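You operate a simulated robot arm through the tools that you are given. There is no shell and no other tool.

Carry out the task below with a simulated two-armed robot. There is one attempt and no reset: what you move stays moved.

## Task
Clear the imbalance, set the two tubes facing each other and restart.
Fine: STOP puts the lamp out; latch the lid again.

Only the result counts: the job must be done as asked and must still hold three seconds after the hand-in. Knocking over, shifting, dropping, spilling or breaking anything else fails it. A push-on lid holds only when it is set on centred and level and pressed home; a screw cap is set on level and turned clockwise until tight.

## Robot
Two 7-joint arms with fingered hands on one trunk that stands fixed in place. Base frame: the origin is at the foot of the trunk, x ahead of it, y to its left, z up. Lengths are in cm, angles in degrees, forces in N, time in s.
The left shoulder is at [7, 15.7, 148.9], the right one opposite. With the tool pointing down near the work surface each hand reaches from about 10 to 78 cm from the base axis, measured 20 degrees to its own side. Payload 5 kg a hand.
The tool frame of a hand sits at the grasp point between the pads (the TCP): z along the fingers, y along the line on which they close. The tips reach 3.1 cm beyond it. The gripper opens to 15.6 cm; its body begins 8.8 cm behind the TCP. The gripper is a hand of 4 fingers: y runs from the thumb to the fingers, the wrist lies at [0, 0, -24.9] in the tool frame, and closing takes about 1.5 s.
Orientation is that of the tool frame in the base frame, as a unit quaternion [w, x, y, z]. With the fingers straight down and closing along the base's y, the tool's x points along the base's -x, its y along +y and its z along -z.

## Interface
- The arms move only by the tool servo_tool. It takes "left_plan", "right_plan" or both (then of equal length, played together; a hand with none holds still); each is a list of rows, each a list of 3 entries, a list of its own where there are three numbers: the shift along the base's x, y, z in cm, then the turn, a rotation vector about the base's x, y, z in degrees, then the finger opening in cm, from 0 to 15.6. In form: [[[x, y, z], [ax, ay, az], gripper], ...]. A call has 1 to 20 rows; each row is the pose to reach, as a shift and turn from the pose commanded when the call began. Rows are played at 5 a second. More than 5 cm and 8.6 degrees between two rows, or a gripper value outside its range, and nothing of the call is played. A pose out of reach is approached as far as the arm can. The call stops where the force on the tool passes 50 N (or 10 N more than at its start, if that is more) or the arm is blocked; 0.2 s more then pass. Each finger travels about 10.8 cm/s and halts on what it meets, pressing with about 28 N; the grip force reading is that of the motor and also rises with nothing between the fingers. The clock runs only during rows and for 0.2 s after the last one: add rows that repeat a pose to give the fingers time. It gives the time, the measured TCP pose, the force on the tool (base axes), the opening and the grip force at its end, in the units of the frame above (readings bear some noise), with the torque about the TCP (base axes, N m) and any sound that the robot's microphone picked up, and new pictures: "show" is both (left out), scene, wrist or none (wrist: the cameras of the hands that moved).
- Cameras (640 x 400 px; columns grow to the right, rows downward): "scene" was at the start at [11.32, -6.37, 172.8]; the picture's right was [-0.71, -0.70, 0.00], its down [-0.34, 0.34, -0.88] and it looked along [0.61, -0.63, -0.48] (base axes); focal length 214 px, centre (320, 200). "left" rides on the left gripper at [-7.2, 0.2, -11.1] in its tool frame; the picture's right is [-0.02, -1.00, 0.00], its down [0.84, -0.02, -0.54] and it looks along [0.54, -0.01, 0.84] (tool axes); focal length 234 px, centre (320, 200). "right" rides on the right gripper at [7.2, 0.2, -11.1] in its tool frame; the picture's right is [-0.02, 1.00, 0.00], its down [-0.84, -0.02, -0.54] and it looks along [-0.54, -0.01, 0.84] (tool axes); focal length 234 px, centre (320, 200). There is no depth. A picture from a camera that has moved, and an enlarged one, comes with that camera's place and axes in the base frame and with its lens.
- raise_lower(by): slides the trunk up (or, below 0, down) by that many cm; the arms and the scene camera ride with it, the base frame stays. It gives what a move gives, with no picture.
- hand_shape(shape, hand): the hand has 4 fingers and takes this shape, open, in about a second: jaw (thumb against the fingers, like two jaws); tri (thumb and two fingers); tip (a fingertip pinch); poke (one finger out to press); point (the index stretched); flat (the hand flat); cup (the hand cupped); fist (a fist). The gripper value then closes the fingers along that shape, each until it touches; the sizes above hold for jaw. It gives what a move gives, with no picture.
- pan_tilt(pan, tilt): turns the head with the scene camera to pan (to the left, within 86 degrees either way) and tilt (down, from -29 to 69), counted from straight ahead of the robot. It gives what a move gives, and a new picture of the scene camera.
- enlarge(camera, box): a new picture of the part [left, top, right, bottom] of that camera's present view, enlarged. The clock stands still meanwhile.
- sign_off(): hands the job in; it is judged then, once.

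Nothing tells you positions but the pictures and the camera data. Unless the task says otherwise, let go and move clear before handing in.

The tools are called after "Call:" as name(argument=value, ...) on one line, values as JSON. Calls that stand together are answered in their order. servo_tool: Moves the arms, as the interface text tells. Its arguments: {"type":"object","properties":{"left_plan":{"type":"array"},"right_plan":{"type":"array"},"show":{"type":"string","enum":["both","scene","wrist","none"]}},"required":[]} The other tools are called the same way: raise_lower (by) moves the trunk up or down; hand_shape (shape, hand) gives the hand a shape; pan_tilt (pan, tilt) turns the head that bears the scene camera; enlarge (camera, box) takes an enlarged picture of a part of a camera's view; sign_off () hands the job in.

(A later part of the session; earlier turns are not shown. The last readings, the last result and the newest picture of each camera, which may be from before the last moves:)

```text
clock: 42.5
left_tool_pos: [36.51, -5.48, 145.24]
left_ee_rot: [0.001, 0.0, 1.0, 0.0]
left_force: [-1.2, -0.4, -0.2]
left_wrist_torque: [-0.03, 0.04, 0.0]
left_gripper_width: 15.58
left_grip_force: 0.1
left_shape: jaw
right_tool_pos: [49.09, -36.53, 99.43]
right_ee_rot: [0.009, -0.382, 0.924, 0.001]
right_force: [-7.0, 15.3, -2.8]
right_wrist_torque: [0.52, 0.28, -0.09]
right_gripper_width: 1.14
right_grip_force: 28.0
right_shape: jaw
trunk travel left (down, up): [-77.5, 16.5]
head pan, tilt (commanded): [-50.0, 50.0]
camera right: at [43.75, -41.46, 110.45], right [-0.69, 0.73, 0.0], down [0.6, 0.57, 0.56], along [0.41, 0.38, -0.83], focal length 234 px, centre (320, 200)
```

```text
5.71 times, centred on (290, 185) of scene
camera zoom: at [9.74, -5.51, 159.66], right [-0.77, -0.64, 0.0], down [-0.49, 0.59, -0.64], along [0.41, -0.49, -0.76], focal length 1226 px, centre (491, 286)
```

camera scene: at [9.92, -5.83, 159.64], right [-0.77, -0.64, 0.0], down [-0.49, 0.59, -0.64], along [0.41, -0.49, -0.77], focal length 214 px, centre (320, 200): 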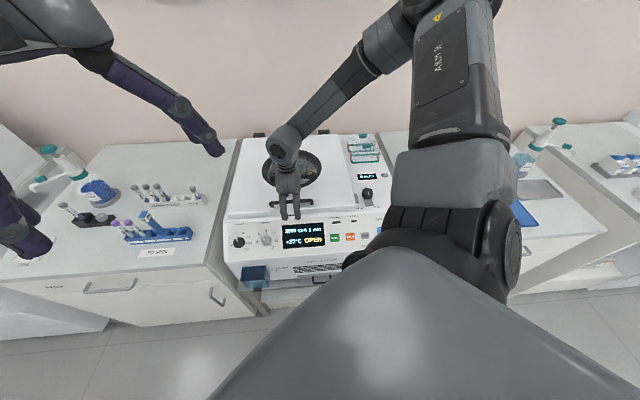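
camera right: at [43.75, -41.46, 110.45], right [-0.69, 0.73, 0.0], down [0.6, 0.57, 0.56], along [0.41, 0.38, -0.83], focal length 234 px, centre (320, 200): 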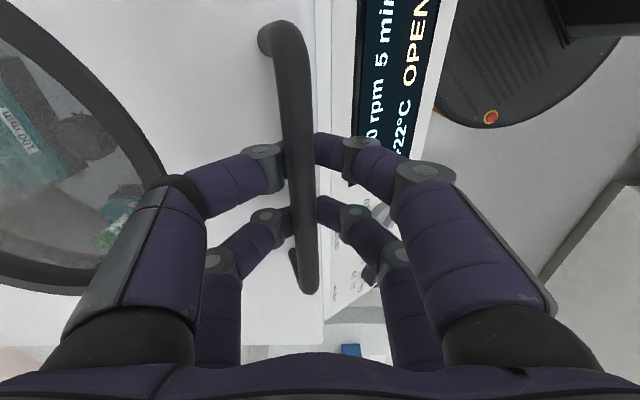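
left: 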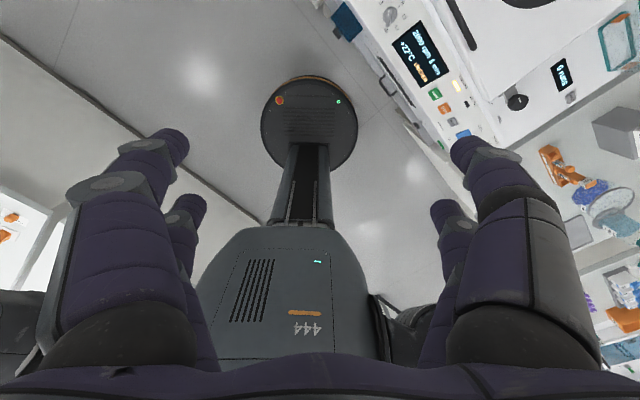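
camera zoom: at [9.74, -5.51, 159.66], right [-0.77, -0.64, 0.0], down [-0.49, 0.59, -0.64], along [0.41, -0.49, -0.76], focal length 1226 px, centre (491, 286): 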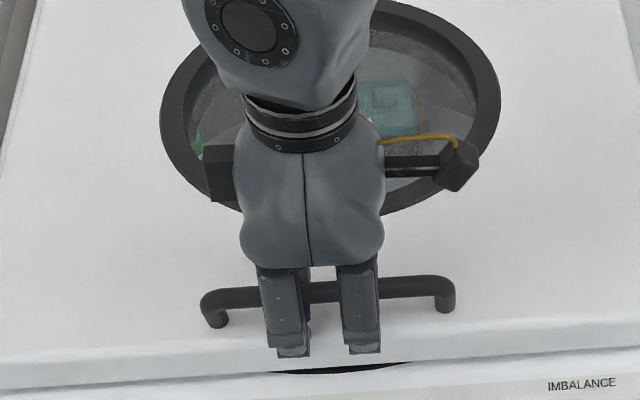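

Call:
servo_tool(right_plan=[[[-0.2, 0.3, 0.3], [0, 0, 0], 1], [[-0.2, 0.3, 1.0], [0, 0, 0], 1], [[-0.2, 0.3, 2.0], [0, 0, 0], 1], [[-0.2, 0.3, 2.0], [0, 0, 0], 1]], show="wrist")

Call:
enlarge(camera="scene", box=[220, 150, 380, 250])

```text
clock: 43.5
left_tool_pos: [36.67, -5.81, 145.25]
left_ee_rot: [0.0, 0.0, 1.0, -0.001]
left_force: [-0.6, -0.1, -0.9]
left_wrist_torque: [0.02, 0.01, 0.0]
left_gripper_width: 15.56
left_grip_force: 0.0
left_shape: jaw
right_tool_pos: [49.07, -36.26, 101.34]
right_ee_rot: [0.009, -0.382, 0.924, 0.002]
right_force: [-3.7, -2.1, -2.0]
right_wrist_torque: [0.16, 0.23, -0.03]
right_gripper_width: 1.34
right_grip_force: 28.0
right_shape: jaw
trunk travel left (down, up): [-77.5, 16.5]
head pan, tilt (commanded): [-50.0, 50.0]
camera right: at [43.67, -41.33, 112.36], right [-0.69, 0.73, 0.0], down [0.6, 0.57, 0.56], along [0.41, 0.38, -0.83], focal length 234 px, centre (320, 200)
```

right: 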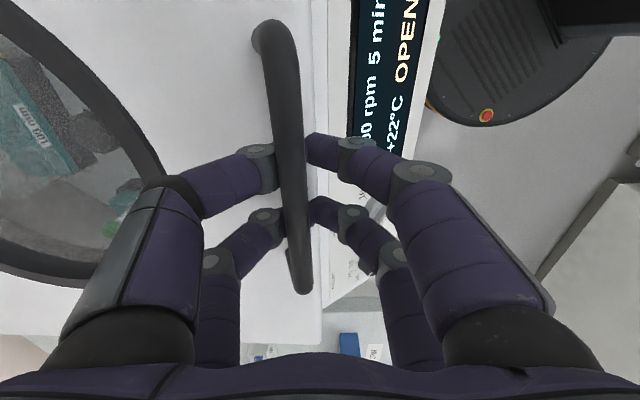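

```text
4.00 times, centred on (300, 200) of scene
camera zoom: at [9.88, -5.84, 159.65], right [-0.77, -0.64, 0.0], down [-0.49, 0.59, -0.64], along [0.41, -0.49, -0.77], focal length 858 px, centre (400, 200)
```

zoom: 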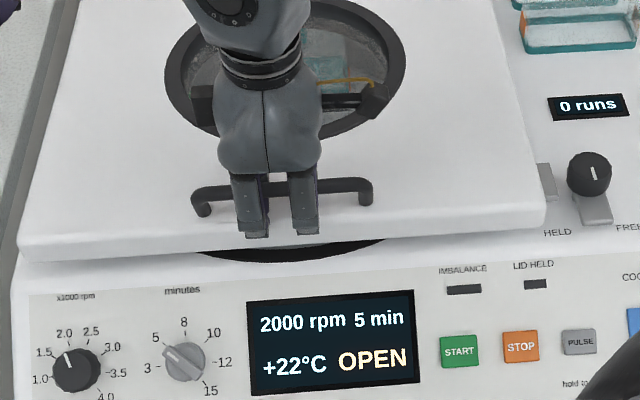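

The lid lifts with almost no force, so it seems balanced. I'll continue along the hinge arc.

Call:
servo_tool(right_plan=[[[0.15, -0.15, 1.6], [0, 0, 0], 1], [[0.29, -0.3, 3.2], [0, 0, 0], 1], [[0.5, -0.52, 4.9], [0, 0, 0], 1], [[0.77, -0.78, 6.65], [0, 0, 0], 1], [[1.05, -1.08, 8.35], [0, 0, 0], 1], [[1.4, -1.43, 10.05], [0, 0, 0], 1], [[1.4, -1.43, 10.05], [0, 0, 0], 1]])

Call:
enlarge(camera="scene", box=[220, 120, 380, 250])

```text
clock: 45.1
left_tool_pos: [36.53, -5.77, 145.17]
left_ee_rot: [0.0, 0.0, 1.0, 0.0]
left_force: [0.4, -0.1, 0.2]
left_wrist_torque: [0.0, 0.0, 0.0]
left_gripper_width: 15.58
left_grip_force: 0.0
left_shape: jaw
right_tool_pos: [50.31, -37.52, 111.21]
right_ee_rot: [0.007, -0.382, 0.924, 0.004]
right_force: [-6.0, 1.6, -4.2]
right_wrist_torque: [1.33, 1.6, -0.16]
right_gripper_width: 1.47
right_grip_force: 27.7
right_shape: jaw
trunk travel left (down, up): [-77.5, 16.5]
head pan, tilt (commanded): [-50.0, 50.0]
camera scene: at [9.85, -5.79, 159.65], right [-0.77, -0.64, 0.0], down [-0.49, 0.59, -0.64], along [0.41, -0.49, -0.77], focal length 214 px, centre (320, 200)
camera right: at [44.97, -42.61, 122.34], right [-0.69, 0.73, 0.0], down [0.6, 0.57, 0.56], along [0.41, 0.39, -0.83], focal length 234 px, centre (320, 200)
```

scene: 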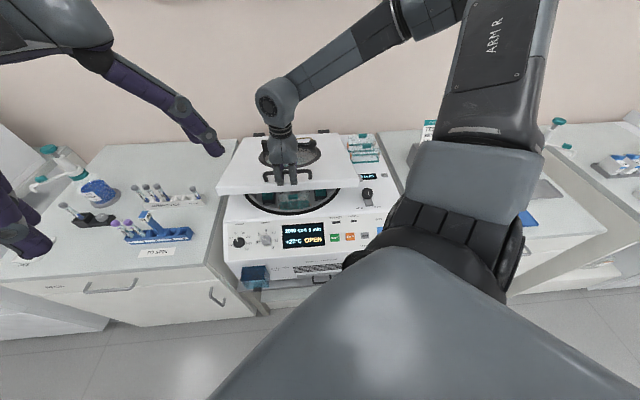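
right: 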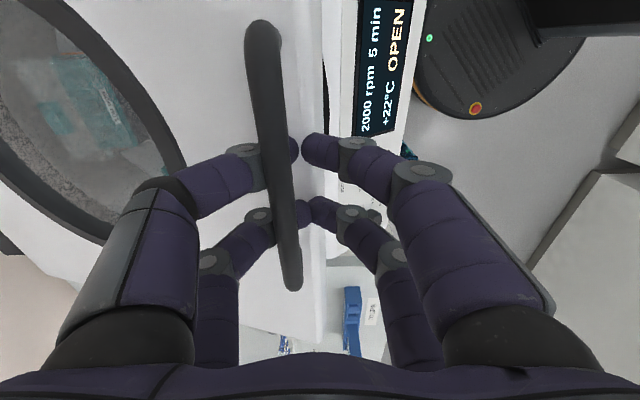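

```text
3.08 times, centred on (300, 185) of scene
camera zoom: at [9.85, -5.79, 159.65], right [-0.77, -0.64, 0.0], down [-0.49, 0.59, -0.64], along [0.41, -0.49, -0.77], focal length 660 px, centre (382, 246)
```

zoom: 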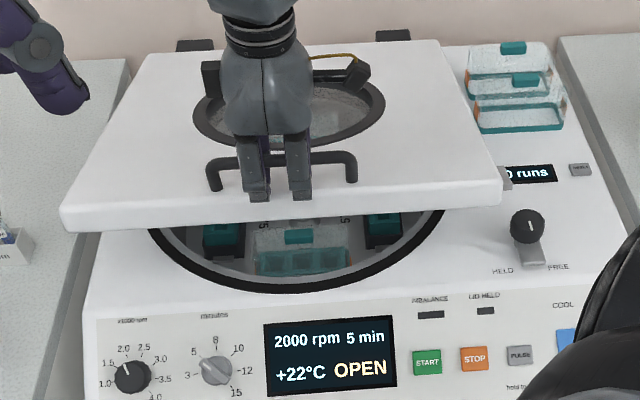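

Call:
servo_tool(right_plan=[[[0.4, -0.4, 1.65], [0, 0, 0], 1.5], [[0.8, -0.8, 3.3], [0, 0, 0], 1.5], [[1.27, -1.3, 4.95], [0, 0, 0], 1.5], [[1.75, -1.8, 6.6], [0, 0, 0], 1.5], [[2.3, -2.35, 8.15], [0, 0, 0], 1.5], [[2.87, -2.92, 9.7], [0, 0, 0], 1.5], [[2.87, -2.92, 9.7], [0, 0, 0], 1.5]])

Call:
enlarge(camera="scene", box=[220, 120, 380, 250])

```text
clock: 46.7
left_tool_pos: [36.76, -5.83, 145.05]
left_ee_rot: [-0.002, 0.0, 1.0, 0.001]
left_force: [0.8, 0.1, 0.2]
left_wrist_torque: [-0.01, 0.01, 0.0]
left_gripper_width: 15.59
left_grip_force: 0.1
left_shape: jaw
right_tool_pos: [53.45, -40.53, 120.92]
right_ee_rot: [0.007, -0.382, 0.924, 0.005]
right_force: [5.4, -6.9, -8.7]
right_wrist_torque: [1.28, 1.13, 0.15]
right_gripper_width: 1.43
right_grip_force: 19.7
right_shape: jaw
trunk travel left (down, up): [-77.5, 16.5]
head pan, tilt (commanded): [-50.0, 50.0]
camera scene: at [10.12, -5.99, 159.62], right [-0.77, -0.64, 0.0], down [-0.49, 0.59, -0.64], along [0.41, -0.49, -0.77], focal length 214 px, centre (320, 200)
camera right: at [48.19, -45.62, 131.91], right [-0.69, 0.73, 0.0], down [0.6, 0.57, 0.56], along [0.4, 0.39, -0.83], focal length 234 px, centre (320, 200)
```

scene: 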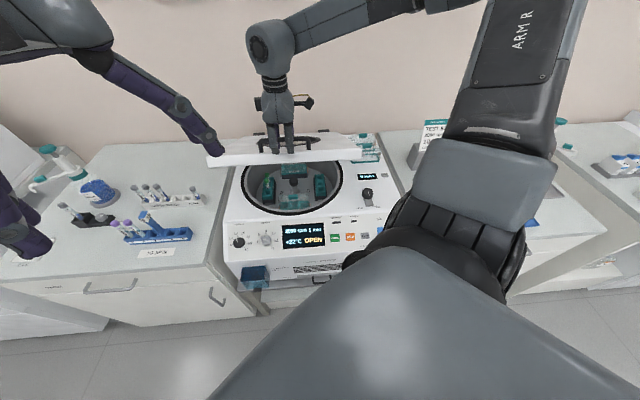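
right: 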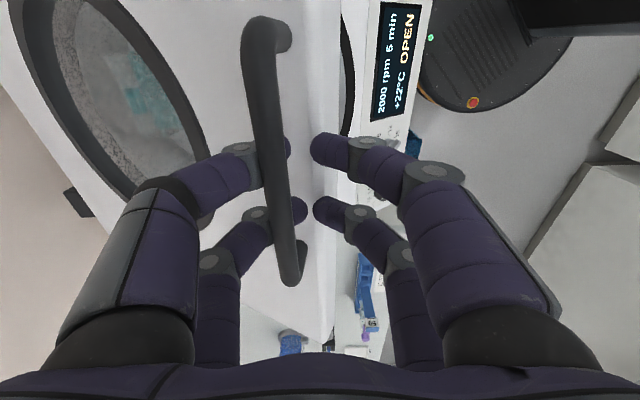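

```text
3.08 times, centred on (300, 185) of scene
camera zoom: at [10.12, -5.99, 159.62], right [-0.77, -0.64, 0.0], down [-0.49, 0.59, -0.64], along [0.41, -0.49, -0.77], focal length 660 px, centre (382, 246)
```

zoom: 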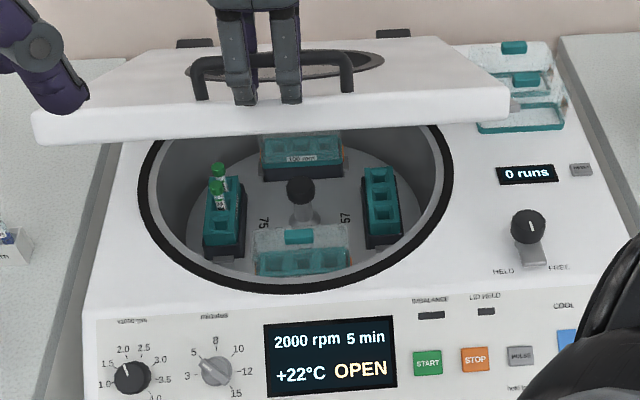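

Now the rotor is visible: the front and back buckets carry covers, the left bucket holds two green-capped tubes (back and middle holes), and the right bucket is empty. I'll carefully loosen the grip to see if the lid stays by itself.

Call:
servo_tool(right_plan=[[[0, 0, 0], [0, 0, 0], 2.2], [[0, 0, 0], [0, 0, 0], 3], [[0, 0, 0], [0, 0, 0], 4]])

```text
clock: 47.5
left_tool_pos: [36.66, -5.84, 145.2]
left_ee_rot: [0.0, -0.001, 1.0, 0.0]
left_force: [-0.1, 0.4, -0.3]
left_wrist_torque: [0.02, 0.0, -0.01]
left_gripper_width: 15.59
left_grip_force: 0.1
left_shape: jaw
right_tool_pos: [53.5, -40.55, 120.94]
right_ee_rot: [0.009, -0.382, 0.924, 0.004]
right_force: [1.5, -2.1, -0.7]
right_wrist_torque: [0.05, -0.02, -0.02]
right_gripper_width: 4.1
right_grip_force: 0.0
right_shape: jaw
trunk travel left (down, up): [-77.5, 16.5]
head pan, tilt (commanded): [-50.0, 50.0]
camera scene: at [9.99, -5.89, 159.64], right [-0.77, -0.64, 0.0], down [-0.49, 0.59, -0.64], along [0.41, -0.49, -0.77], focal length 214 px, centre (320, 200)
camera right: at [48.12, -45.5, 132.04], right [-0.69, 0.72, 0.0], down [0.6, 0.57, 0.56], along [0.41, 0.39, -0.83], focal length 234 px, centre (320, 200)
```

scene: 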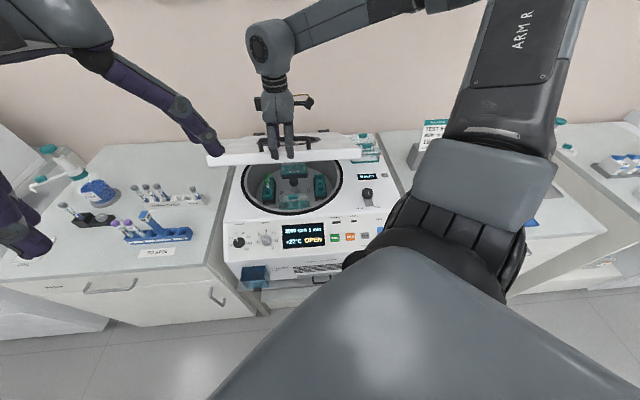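
right: 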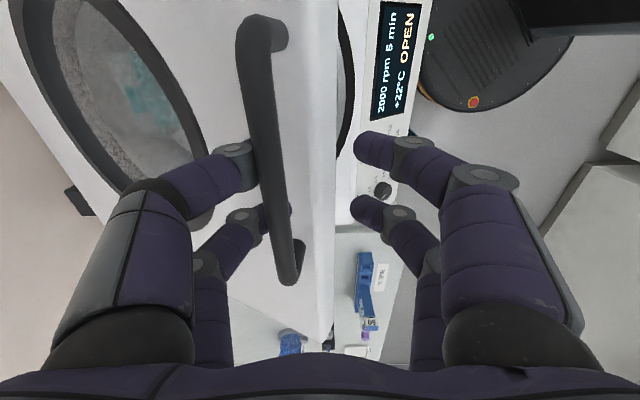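

The lid stays up on its own. I'll open wider, lift off the handle and then push the lid further from underneath.

Call:
servo_tool(right_plan=[[[0, 0, 0], [0, 0, 0], 7], [[0, 0, 0], [0, 0, 0], 10], [[0, 0, 2], [0, 0, 0], 10], [[-0.7, 0.7, 6], [0, 0, 0], 10], [[-1.4, 1.4, 9], [0, 0, 0], 10], [[-1.4, 1.4, 9], [0, 0, 0], 10]])

```text
clock: 48.9
left_tool_pos: [36.61, -5.72, 145.14]
left_ee_rot: [0.0, 0.0, 1.0, 0.0]
left_force: [0.2, 0.1, 0.6]
left_wrist_torque: [-0.01, 0.03, -0.01]
left_gripper_width: 15.57
left_grip_force: 0.2
left_shape: jaw
right_tool_pos: [51.87, -39.78, 129.98]
right_ee_rot: [0.009, -0.382, 0.924, 0.004]
right_force: [0.8, 0.1, 1.0]
right_wrist_torque: [0.01, 0.02, -0.02]
right_gripper_width: 9.94
right_grip_force: 0.1
right_shape: jaw
trunk travel left (down, up): [-77.5, 16.5]
head pan, tilt (commanded): [-50.0, 50.0]
camera scene: at [9.99, -5.87, 159.63], right [-0.77, -0.64, 0.0], down [-0.49, 0.59, -0.64], along [0.41, -0.49, -0.77], focal length 214 px, centre (320, 200)
camera right: at [46.59, -44.7, 141.05], right [-0.69, 0.73, 0.0], down [0.6, 0.57, 0.56], along [0.41, 0.39, -0.83], focal length 234 px, centre (320, 200)
```

scene: 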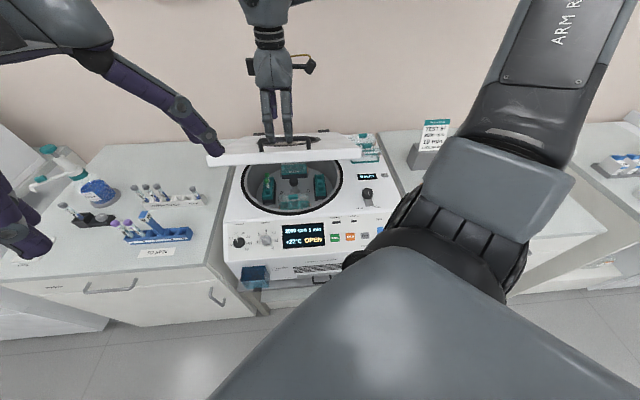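
right: 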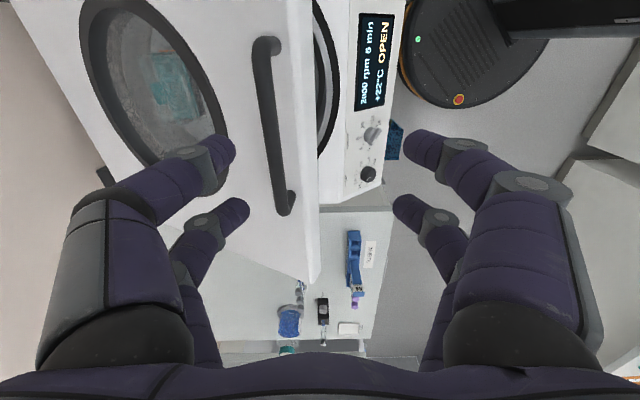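

The lid holds at about 28°. I'll move the right hand aside and bring the left hand in, fingers forward, to push the lid up from underneath.

Call:
servo_tool(right_plan=[[[-3, -2, 1], [0, 0, 0], 10], [[-6, -4.5, 1], [0, 0, 0], 10], [[-9.2, -7, 1], [0, 0, 0], 10], [[-12.5, -9.7, 1], [0, 0, 0], 10], [[-15.8, -12.4, 1], [0, 0, 0], 10], [[-19, -15, 1], [0, 0, 0], 10], [[-22, -17.5, 1], [0, 0, 0], 10], [[-24.5, -20, 1], [0, 0, 0], 10], [[-24.5, -20, 1], [0, 0, 0], 10]])

```text
clock: 50.9
left_tool_pos: [36.62, -5.76, 145.27]
left_ee_rot: [0.0, 0.001, 1.0, -0.001]
left_force: [0.1, -0.8, 0.3]
left_wrist_torque: [0.0, 0.02, 0.02]
left_gripper_width: 15.6
left_grip_force: 0.0
left_shape: jaw
right_tool_pos: [27.43, -59.12, 131.04]
right_ee_rot: [0.009, -0.382, 0.924, 0.004]
right_force: [0.7, -0.5, 0.5]
right_wrist_torque: [0.02, 0.03, -0.02]
right_gripper_width: 9.97
right_grip_force: 0.1
right_shape: jaw
trunk travel left (down, up): [-77.5, 16.5]
head pan, tilt (commanded): [-50.0, 50.0]
camera scene: at [9.99, -5.82, 159.64], right [-0.77, -0.64, 0.0], down [-0.49, 0.59, -0.64], along [0.41, -0.49, -0.77], focal length 214 px, centre (320, 200)
camera right: at [22.15, -64.23, 142.09], right [-0.69, 0.72, 0.0], down [0.6, 0.57, 0.56], along [0.41, 0.39, -0.83], focal length 234 px, centre (320, 200)
```

scene: 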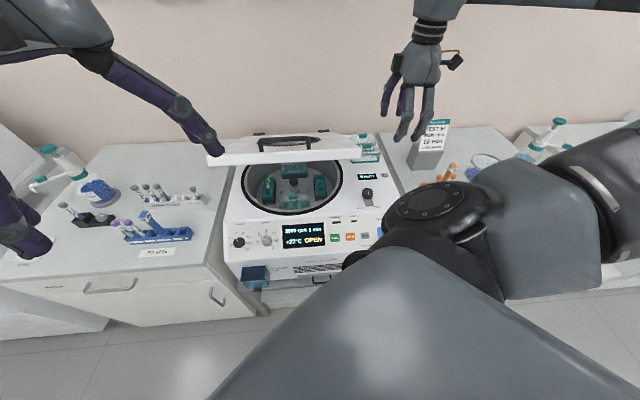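
right: 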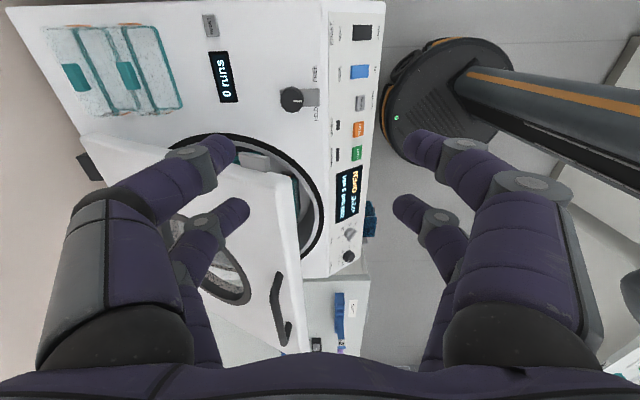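

Call:
servo_tool(left_plan=[[[-0.5, -1.9, -0.5], [0, 0, -7.5], 12], [[-0.9, -3.8, -1.1], [0, 0, -15], 9], [[-1.4, -5.7, -1.6], [0, 0, -22.5], 6], [[-1.9, -7.7, -2.2], [0, 0, -30], 4], [[-2.3, -9.6, -2.7], [0, 0, -37.5], 2], [[-2.8, -11.5, -3.3], [0, 0, -45], 0.5], [[-2.8, -11.5, -3.3], [0, 0, -45], 0.5]])

```text
clock: 52.5
left_tool_pos: [33.78, -17.13, 142.04]
left_ee_rot: [0.0, 0.384, 0.923, 0.001]
left_force: [-0.5, 0.4, -0.5]
left_wrist_torque: [-0.01, -0.01, 0.0]
left_gripper_width: 0.56
left_grip_force: 0.0
left_shape: jaw
right_tool_pos: [27.51, -59.09, 131.02]
right_ee_rot: [0.009, -0.382, 0.924, 0.002]
right_force: [0.1, 0.0, -1.0]
right_wrist_torque: [0.01, 0.02, -0.03]
right_gripper_width: 9.95
right_grip_force: 0.2
right_shape: jaw
trunk travel left (down, up): [-77.5, 16.5]
head pan, tilt (commanded): [-50.0, 50.0]
camera scene: at [9.89, -5.73, 159.65], right [-0.77, -0.64, 0.0], down [-0.49, 0.59, -0.64], along [0.41, -0.49, -0.77], focal length 214 px, centre (320, 200)
camera left: at [38.91, -22.21, 153.17], right [-0.69, -0.72, 0.0], down [-0.61, 0.58, 0.54], along [-0.39, 0.38, -0.84], focal length 234 px, centre (320, 200)
```

scene: 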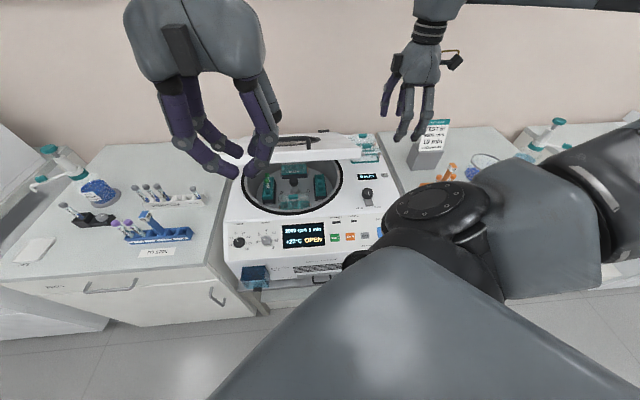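
left: 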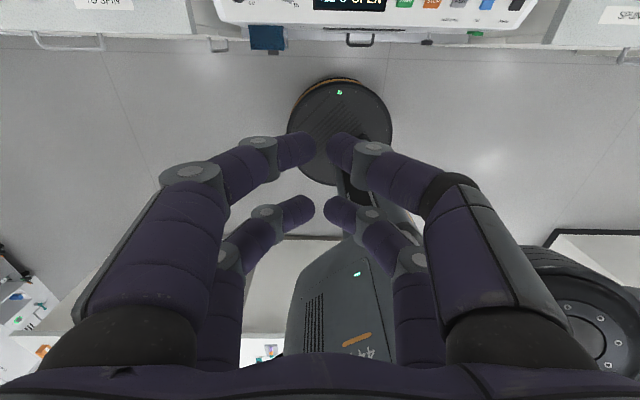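

Call:
servo_tool(left_plan=[[[1.1, -1.12, -2.43], [-5.6, -5.51, 0], 0.5], [[2.2, -2.24, -4.86], [-11.2, -11.0, 0], 0.5], [[3.3, -3.36, -7.3], [-16.8, -16.5, 0], 0.5], [[4.4, -4.5, -9.7], [-22.4, -22.0, 0], 0.5], [[5.5, -5.6, -12.1], [-28, -27.5, 0], 0.5], [[6.6, -6.7, -14.6], [-33.6, -33.0, 0], 0.5], [[7.7, -7.85, -17], [-39.2, -38.6, 0], 0.5], [[8.8, -9, -19.4], [-44.8, -44.1, 0], 0.5], [[9.9, -10.1, -21.9], [-50.4, -49.6, 0], 0.5], [[11, -11.2, -24.3], [-56, -55.1, 0], 0.5], [[12.1, -12.3, -26.7], [-61.6, -60.6, 0], 0.5], [[13.2, -13.5, -29.1], [-67.2, -66.1, 0], 0.5], [[14.3, -14.6, -31.6], [-72.8, -71.6, 0], 0.5], [[15.4, -15.7, -34], [-78.4, -77.1, 0], 0.5], [[15.4, -15.7, -34], [-78.4, -77.1, 0], 0.5]])

```text
clock: 55.3
left_tool_pos: [42.55, -27.21, 118.15]
left_ee_rot: [0.612, 0.179, 0.714, -0.29]
left_force: [-0.2, 0.8, -0.6]
left_wrist_torque: [-0.04, 0.0, -0.01]
left_gripper_width: 0.5
left_grip_force: 0.0
left_shape: jaw
left hand out of reach, approached as far as the arm can: row 11, 12, 13
right_tool_pos: [27.78, -59.06, 131.05]
right_ee_rot: [0.008, -0.382, 0.924, 0.003]
right_force: [0.4, 0.0, 0.9]
right_wrist_torque: [-0.04, 0.01, 0.0]
right_gripper_width: 9.95
right_grip_force: 0.1
right_shape: jaw
trunk travel left (down, up): [-77.5, 16.5]
head pan, tilt (commanded): [-50.0, 50.0]
stopped in row 13 (left hand): the arm was blocked; the commanded pose is now the measured one
camera scene: at [10.24, -5.64, 159.62], right [-0.77, -0.64, 0.0], down [-0.49, 0.59, -0.64], along [0.41, -0.49, -0.77], focal length 214 px, centre (320, 200)
camera left: at [35.44, -19.31, 126.12], right [-0.61, -0.76, 0.22], down [-0.59, 0.25, -0.77], along [0.53, -0.6, -0.6], focal length 234 px, centre (320, 200)
```

scene: 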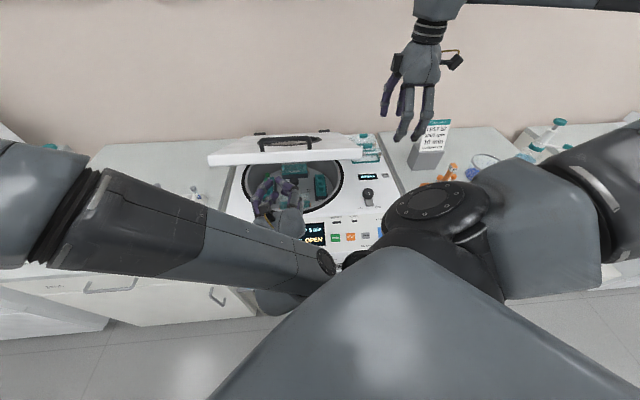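
left: 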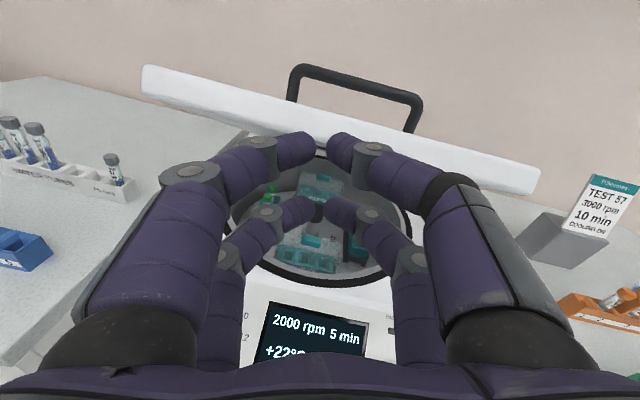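

The left arm got blocked, likely near my own right shoulder. I'll move it forward, away from the body, and a bit down.

Call:
servo_tool(left_plan=[[[1.4, -1.4, 0], [0, 0, 0], 0.5], [[2.8, -2.9, -1], [0, 0, 0], 0.5], [[4.2, -4.3, -3], [0, 0, 0], 0.5], [[5.6, -5.7, -5], [0, 0, 0], 0.5], [[5.6, -5.7, -7], [0, 0, 0], 0.5], [[5.6, -5.7, -7], [0, 0, 0], 0.5]])

```text
clock: 56.7
left_tool_pos: [48.06, -31.94, 117.01]
left_ee_rot: [0.606, 0.171, 0.725, -0.28]
left_force: [0.0, 0.4, -0.9]
left_wrist_torque: [0.0, -0.02, 0.0]
left_gripper_width: 0.51
left_grip_force: 0.0
left_shape: jaw
left hand out of reach, approached as far as the arm can: row 3, 4, 5, 6
right_tool_pos: [27.57, -59.18, 131.04]
right_ee_rot: [0.009, -0.382, 0.924, 0.002]
right_force: [0.4, 0.2, -0.4]
right_wrist_torque: [-0.03, 0.0, 0.03]
right_gripper_width: 9.96
right_grip_force: 0.1
right_shape: jaw
trunk travel left (down, up): [-77.5, 16.5]
head pan, tilt (commanded): [-50.0, 50.0]
camera scene: at [9.84, -5.81, 159.65], right [-0.77, -0.64, 0.0], down [-0.49, 0.59, -0.64], along [0.41, -0.49, -0.77], focal length 214 px, centre (320, 200)
camera left: at [40.94, -24.51, 125.22], right [-0.58, -0.78, 0.22], down [-0.61, 0.24, -0.75], along [0.54, -0.57, -0.62], focal length 234 px, centre (320, 200)
```

scene: 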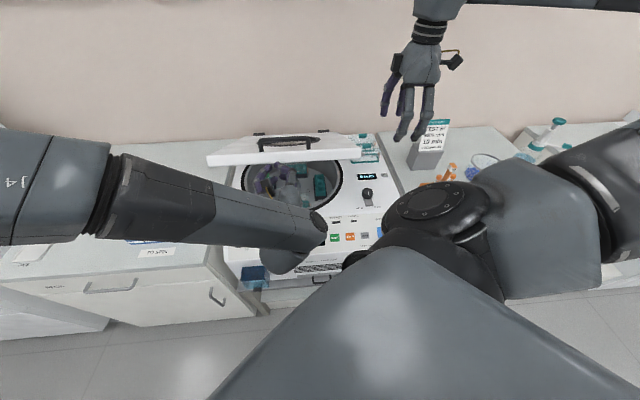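
left: 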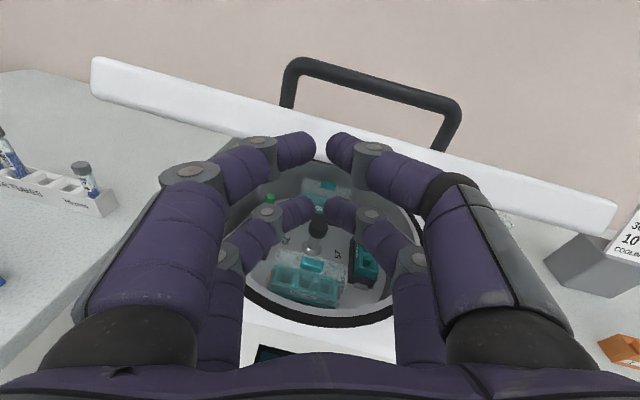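

Call:
raise_lower(by=-6)

Call:
servo_tool(left_plan=[[[1.4, -1.43, 0], [0, 0, 0], 0.5], [[2.8, -2.85, 0], [0, 0, 0], 0.5], [[4.2, -4.3, 0], [0, 0, 0], 0.5], [[5.6, -5.7, 0], [0, 0, 0], 0.5], [[7.0, -7.1, 0], [0, 0, 0], 0.5], [[7.0, -7.1, 0], [0, 0, 0], 0.5]])

Call:
enlarge(camera="scene", box=[200, 120, 392, 240])

```text
clock: 57.7
left_tool_pos: [48.12, -32.01, 110.76]
left_ee_rot: [0.606, 0.171, 0.725, -0.278]
left_force: [0.1, 0.4, -0.1]
left_wrist_torque: [-0.01, -0.01, -0.01]
left_gripper_width: 0.51
left_grip_force: 0.0
left_shape: jaw
right_tool_pos: [27.44, -59.2, 125.27]
right_ee_rot: [0.009, -0.382, 0.924, 0.003]
right_force: [-0.5, 0.3, -0.1]
right_wrist_torque: [-0.04, -0.03, -0.01]
right_gripper_width: 9.95
right_grip_force: 0.0
right_shape: jaw
trunk travel left (down, up): [-71.5, 22.5]
head pan, tilt (commanded): [-50.0, 50.0]
```

```text
clock: 59.1
left_tool_pos: [54.21, -38.76, 112.1]
left_ee_rot: [0.6, 0.179, 0.73, -0.276]
left_force: [-0.6, -0.4, 0.2]
left_wrist_torque: [-0.03, -0.01, 0.02]
left_gripper_width: 0.49
left_grip_force: 0.2
left_shape: jaw
left hand out of reach, approached as far as the arm can: row 2, 3, 4, 5, 6
right_tool_pos: [27.36, -59.21, 125.08]
right_ee_rot: [0.009, -0.381, 0.924, 0.003]
right_force: [-0.3, 0.4, -0.1]
right_wrist_torque: [0.0, -0.01, 0.02]
right_gripper_width: 9.96
right_grip_force: 0.0
right_shape: jaw
trunk travel left (down, up): [-71.5, 22.5]
head pan, tilt (commanded): [-50.0, 50.0]
camera scene: at [9.85, -5.8, 153.65], right [-0.77, -0.64, 0.0], down [-0.49, 0.59, -0.64], along [0.41, -0.49, -0.77], focal length 214 px, centre (320, 200)
camera left: at [47.17, -31.28, 120.55], right [-0.59, -0.78, 0.21], down [-0.62, 0.26, -0.74], along [0.53, -0.56, -0.64], focal length 234 px, centre (320, 200)
```

scene: 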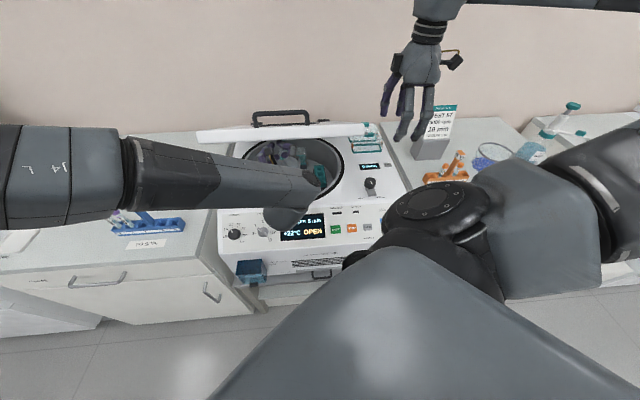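
left: 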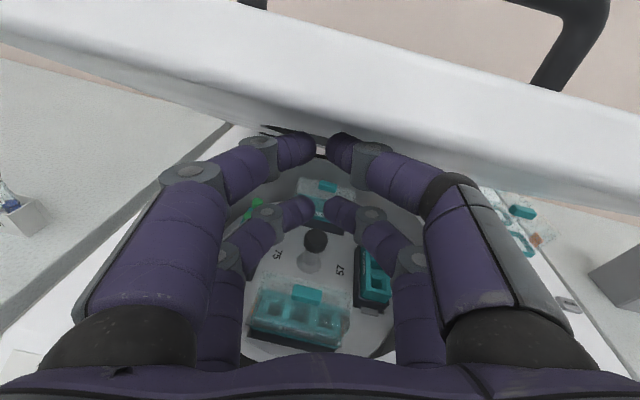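

```text
3.33 times, centred on (296, 180) of scene
camera zoom: at [9.85, -5.8, 153.65], right [-0.77, -0.64, 0.0], down [-0.49, 0.59, -0.64], along [0.41, -0.49, -0.77], focal length 715 px, centre (400, 267)
```

zoom: 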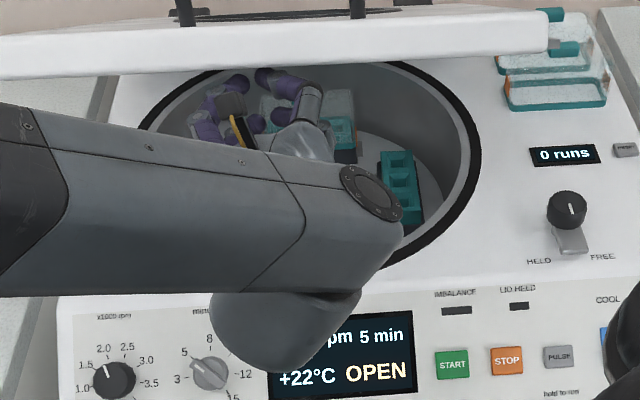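

The left fingertips are just under the lid's front. I'll push up gently along the arc.

Call:
servo_tool(left_plan=[[[0.2, -0.2, 1.5], [0, 0, 0], 0.5], [[0.5, -0.5, 3], [0, 0, 0], 0.5], [[0.9, -0.9, 4.5], [0, 0, 0], 0.5], [[1.4, -1.4, 6], [0, 0, 0], 0.5], [[1.4, -1.4, 6], [0, 0, 0], 0.5]])

```text
clock: 60.3
left_tool_pos: [55.29, -40.7, 117.88]
left_ee_rot: [0.603, 0.182, 0.724, -0.28]
left_force: [0.0, 0.0, 0.4]
left_wrist_torque: [0.02, -0.01, 0.02]
left_gripper_width: 0.5
left_grip_force: 0.1
left_shape: jaw
right_tool_pos: [27.4, -59.26, 125.22]
right_ee_rot: [0.009, -0.382, 0.924, 0.003]
right_force: [-0.3, 0.1, 0.0]
right_wrist_torque: [-0.01, 0.01, -0.01]
right_gripper_width: 9.97
right_grip_force: 0.0
right_shape: jaw
trunk travel left (down, up): [-71.5, 22.5]
head pan, tilt (commanded): [-50.0, 50.0]
camera scene: at [9.85, -5.83, 153.65], right [-0.77, -0.64, 0.0], down [-0.49, 0.59, -0.64], along [0.41, -0.49, -0.77], focal length 214 px, centre (320, 200)
camera left: at [48.21, -33.01, 126.29], right [-0.6, -0.77, 0.21], down [-0.6, 0.26, -0.75], along [0.53, -0.58, -0.63], focal length 234 px, centre (320, 200)
```

scene: 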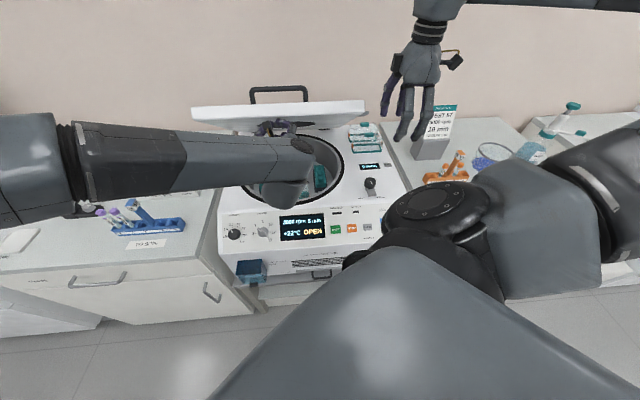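
left: 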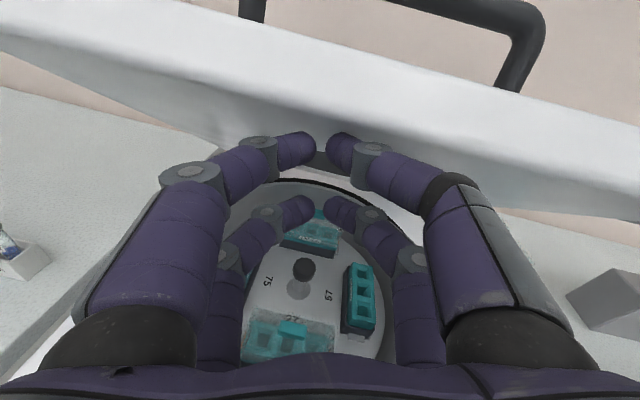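

The lid follows with negligible force. I'll keep pushing it along its arc.

Call:
servo_tool(left_plan=[[[0.6, -0.6, 1.5], [0, 0, 0], 0.5], [[1.33, -1.35, 2.9], [0, 0, 0], 0.5], [[2.2, -2.2, 4.6], [0, 0, 0], 0.5], [[3.1, -3.1, 6.2], [0, 0, 0], 0.5], [[4.1, -4.1, 7.8], [0, 0, 0], 0.5], [[5.05, -5.1, 9.3], [0, 0, 0], 0.5], [[6.1, -6.2, 10.7], [0, 0, 0], 0.5], [[7.2, -7.3, 12.1], [0, 0, 0], 0.5], [[7.2, -7.3, 12.1], [0, 0, 0], 0.5]])

```text
clock: 62.3
left_tool_pos: [62.18, -47.68, 130.26]
left_ee_rot: [0.603, 0.182, 0.724, -0.28]
left_force: [0.6, -1.2, -0.2]
left_wrist_torque: [0.01, -0.01, 0.03]
left_gripper_width: 0.51
left_grip_force: 0.1
left_shape: jaw
right_tool_pos: [27.52, -59.33, 125.1]
right_ee_rot: [0.009, -0.382, 0.924, 0.003]
right_force: [-0.2, -0.6, 0.0]
right_wrist_torque: [0.04, 0.03, -0.02]
right_gripper_width: 9.98
right_grip_force: 0.1
right_shape: jaw
trunk travel left (down, up): [-71.5, 22.5]
head pan, tilt (commanded): [-50.0, 50.0]
camera scene: at [9.88, -5.79, 153.65], right [-0.77, -0.64, 0.0], down [-0.49, 0.59, -0.64], along [0.41, -0.49, -0.77], focal length 214 px, centre (320, 200)
camera left: at [55.14, -40.07, 138.49], right [-0.6, -0.77, 0.21], down [-0.61, 0.26, -0.75], along [0.53, -0.58, -0.63], focal length 234 px, centre (320, 200)
```

scene: 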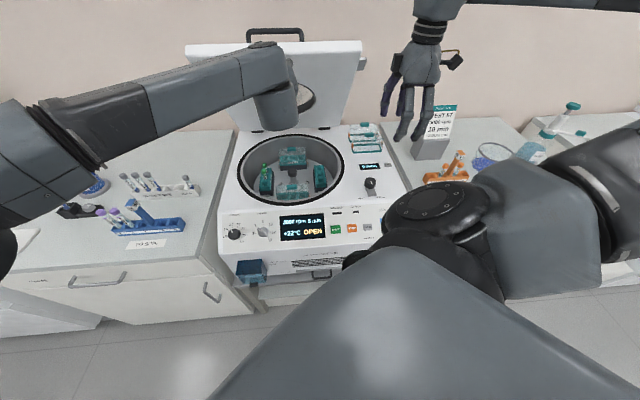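
left: 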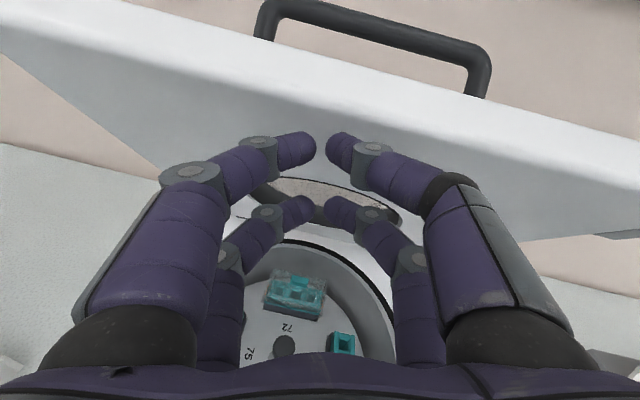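

Call:
servo_tool(left_plan=[[[1.15, -1.2, 1.3], [0, 0, 0], 0.5], [[2.3, -2.35, 2.5], [0, 0, 0], 0.5], [[3.5, -3.6, 3.7], [0, 0, 0], 0.5], [[4.8, -4.9, 4.8], [0, 0, 0], 0.5], [[6.1, -6.2, 5.8], [0, 0, 0], 0.5], [[7.4, -7.55, 6.7], [0, 0, 0], 0.5], [[7.4, -7.55, 6.7], [0, 0, 0], 0.5]])

```text
clock: 63.9
left_tool_pos: [68.48, -49.65, 138.09]
left_ee_rot: [0.602, 0.184, 0.724, -0.282]
left_force: [-0.8, 0.2, -0.9]
left_wrist_torque: [-0.01, -0.06, 0.06]
left_gripper_width: 0.5
left_grip_force: 0.1
left_shape: jaw
left hand out of reach, approached as far as the arm can: row 3, 4, 5, 6, 7
right_tool_pos: [27.5, -59.01, 125.03]
right_ee_rot: [0.007, -0.382, 0.924, 0.003]
right_force: [0.1, -0.1, -0.4]
right_wrist_torque: [-0.05, 0.01, 0.01]
right_gripper_width: 9.97
right_grip_force: 0.1
right_shape: jaw
trunk travel left (down, up): [-71.5, 22.5]
head pan, tilt (commanded): [-50.0, 50.0]
camera scene: at [9.91, -5.64, 153.64], right [-0.77, -0.64, 0.0], down [-0.49, 0.59, -0.64], along [0.41, -0.49, -0.77], focal length 214 px, centre (320, 200)
camera left: at [61.44, -42.05, 146.46], right [-0.6, -0.77, 0.21], down [-0.6, 0.26, -0.75], along [0.53, -0.58, -0.63], focal length 234 px, centre (320, 200)
```

scene: 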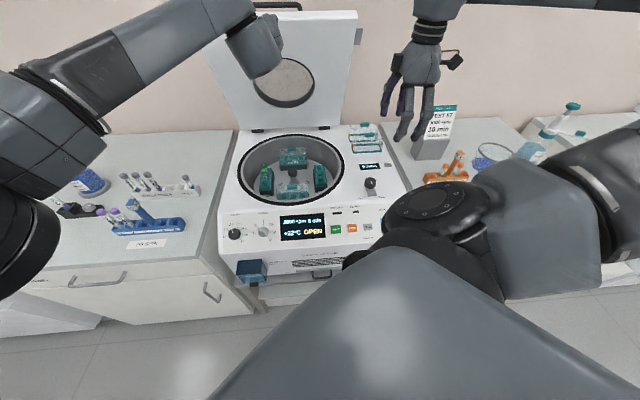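
left: 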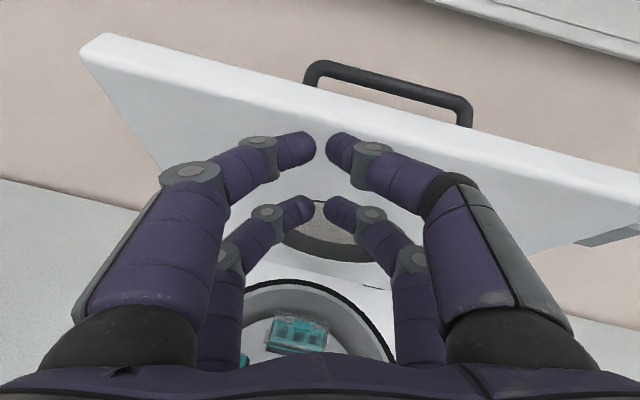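

The lid is up around 62°. I'll pull the left hand back and check that it stays there.

Call:
servo_tool(left_plan=[[[-2.5, 2.5, 0], [0, 0, 0], 0.5], [[-5.5, 5.5, 0], [0, 0, 0], 0.5], [[-8.5, 8.5, 0], [0, 0, 0], 0.5], [[-11.5, 11.5, 0.5], [0, 0, 0], 0.5], [[-14.5, 14.5, 1], [0, 0, 0], 0.5], [[-17, 17.5, 2], [0, 0, 0], 0.5], [[-19, 20.5, 3], [0, 0, 0], 0.5], [[-19, 20.5, 3], [0, 0, 0], 0.5]])

Call:
enlarge(camera="scene", box=[190, 0, 390, 125])

Call:
enlarge(camera="scene", box=[226, 122, 354, 222])

```text
clock: 65.7
left_tool_pos: [49.26, -28.85, 140.36]
left_ee_rot: [0.603, 0.183, 0.725, -0.28]
left_force: [-0.4, -1.3, 0.4]
left_wrist_torque: [0.0, -0.04, 0.02]
left_gripper_width: 0.49
left_grip_force: 0.1
left_shape: jaw
right_tool_pos: [27.55, -59.26, 125.05]
right_ee_rot: [0.009, -0.381, 0.924, 0.004]
right_force: [-0.1, 0.1, -0.2]
right_wrist_torque: [0.01, 0.03, -0.02]
right_gripper_width: 9.96
right_grip_force: 0.0
right_shape: jaw
trunk travel left (down, up): [-71.5, 22.5]
head pan, tilt (commanded): [-50.0, 50.0]
camera scene: at [9.91, -5.88, 153.64], right [-0.77, -0.64, 0.0], down [-0.49, 0.59, -0.64], along [0.41, -0.49, -0.77], focal length 214 px, centre (320, 200)
camera left: at [42.22, -21.4, 148.71], right [-0.6, -0.77, 0.21], down [-0.61, 0.26, -0.75], along [0.53, -0.58, -0.63], focal length 234 px, centre (320, 200)
```

scene: 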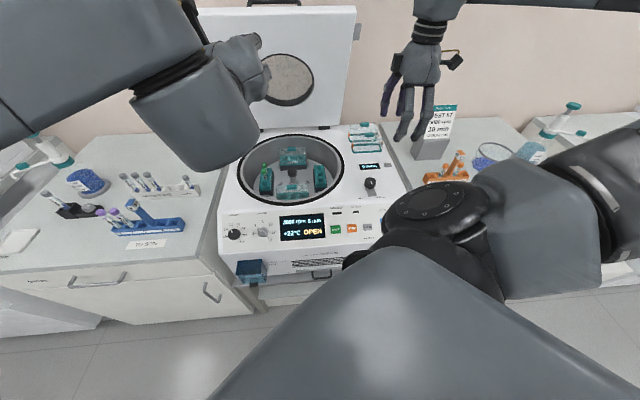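
left: 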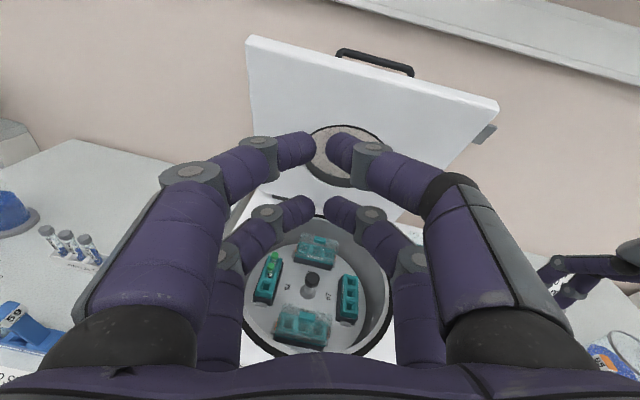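

```text
3.20 times, centred on (290, 62) of scene
camera zoom: at [9.91, -5.88, 153.64], right [-0.77, -0.64, 0.0], down [-0.49, 0.59, -0.64], along [0.41, -0.49, -0.77], focal length 686 px, centre (416, 640)
```

zoom: 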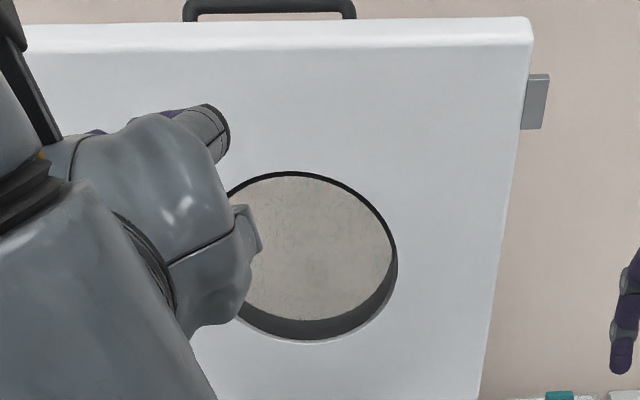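

```text
4.00 times, centred on (290, 172) of scene
camera zoom: at [9.91, -5.88, 153.64], right [-0.77, -0.64, 0.0], down [-0.49, 0.59, -0.64], along [0.41, -0.49, -0.77], focal length 858 px, centre (440, 312)
```

zoom: 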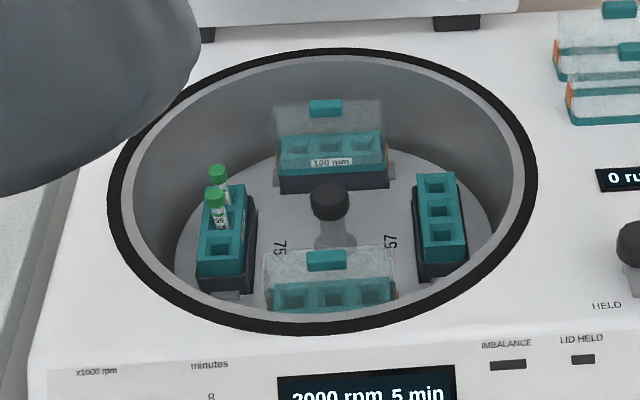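

The lid stays. I'll zoom with the left camera for triangulation before moving that arm away.

Call:
enlarge(camera="left", box=[236, 220, 396, 360])

Call:
enlarge(camera="scene", box=[240, 150, 304, 200])

Call:
enlarge(camera="scene", box=[290, 150, 354, 200])

```text
2.86 times, centred on (316, 290) of left
camera zoom: at [42.22, -21.4, 148.71], right [-0.6, -0.77, 0.21], down [-0.61, 0.26, -0.75], along [0.53, -0.58, -0.63], focal length 669 px, centre (331, -57)
```

zoom: 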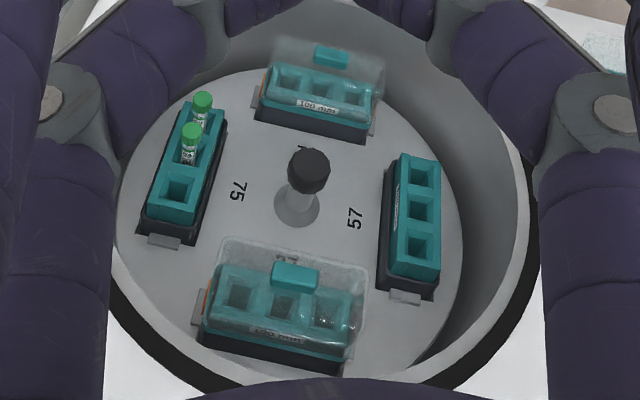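

```text
8.00 times, centred on (272, 175) of scene
camera zoom: at [9.91, -5.88, 153.64], right [-0.77, -0.64, 0.0], down [-0.49, 0.59, -0.64], along [0.41, -0.49, -0.77], focal length 1716 px, centre (704, 400)
```

zoom: 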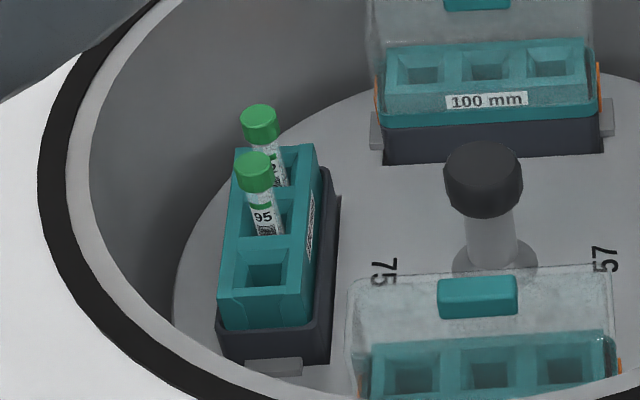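

```text
8.00 times, centred on (322, 175) of scene
camera zoom: at [9.91, -5.88, 153.64], right [-0.77, -0.64, 0.0], down [-0.49, 0.59, -0.64], along [0.41, -0.49, -0.77], focal length 1716 px, centre (304, 400)
```

zoom: 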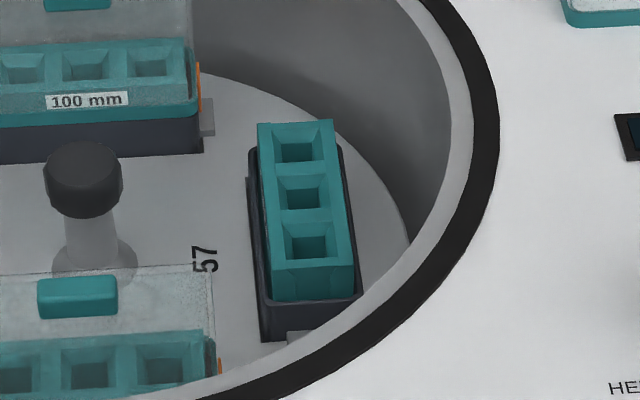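

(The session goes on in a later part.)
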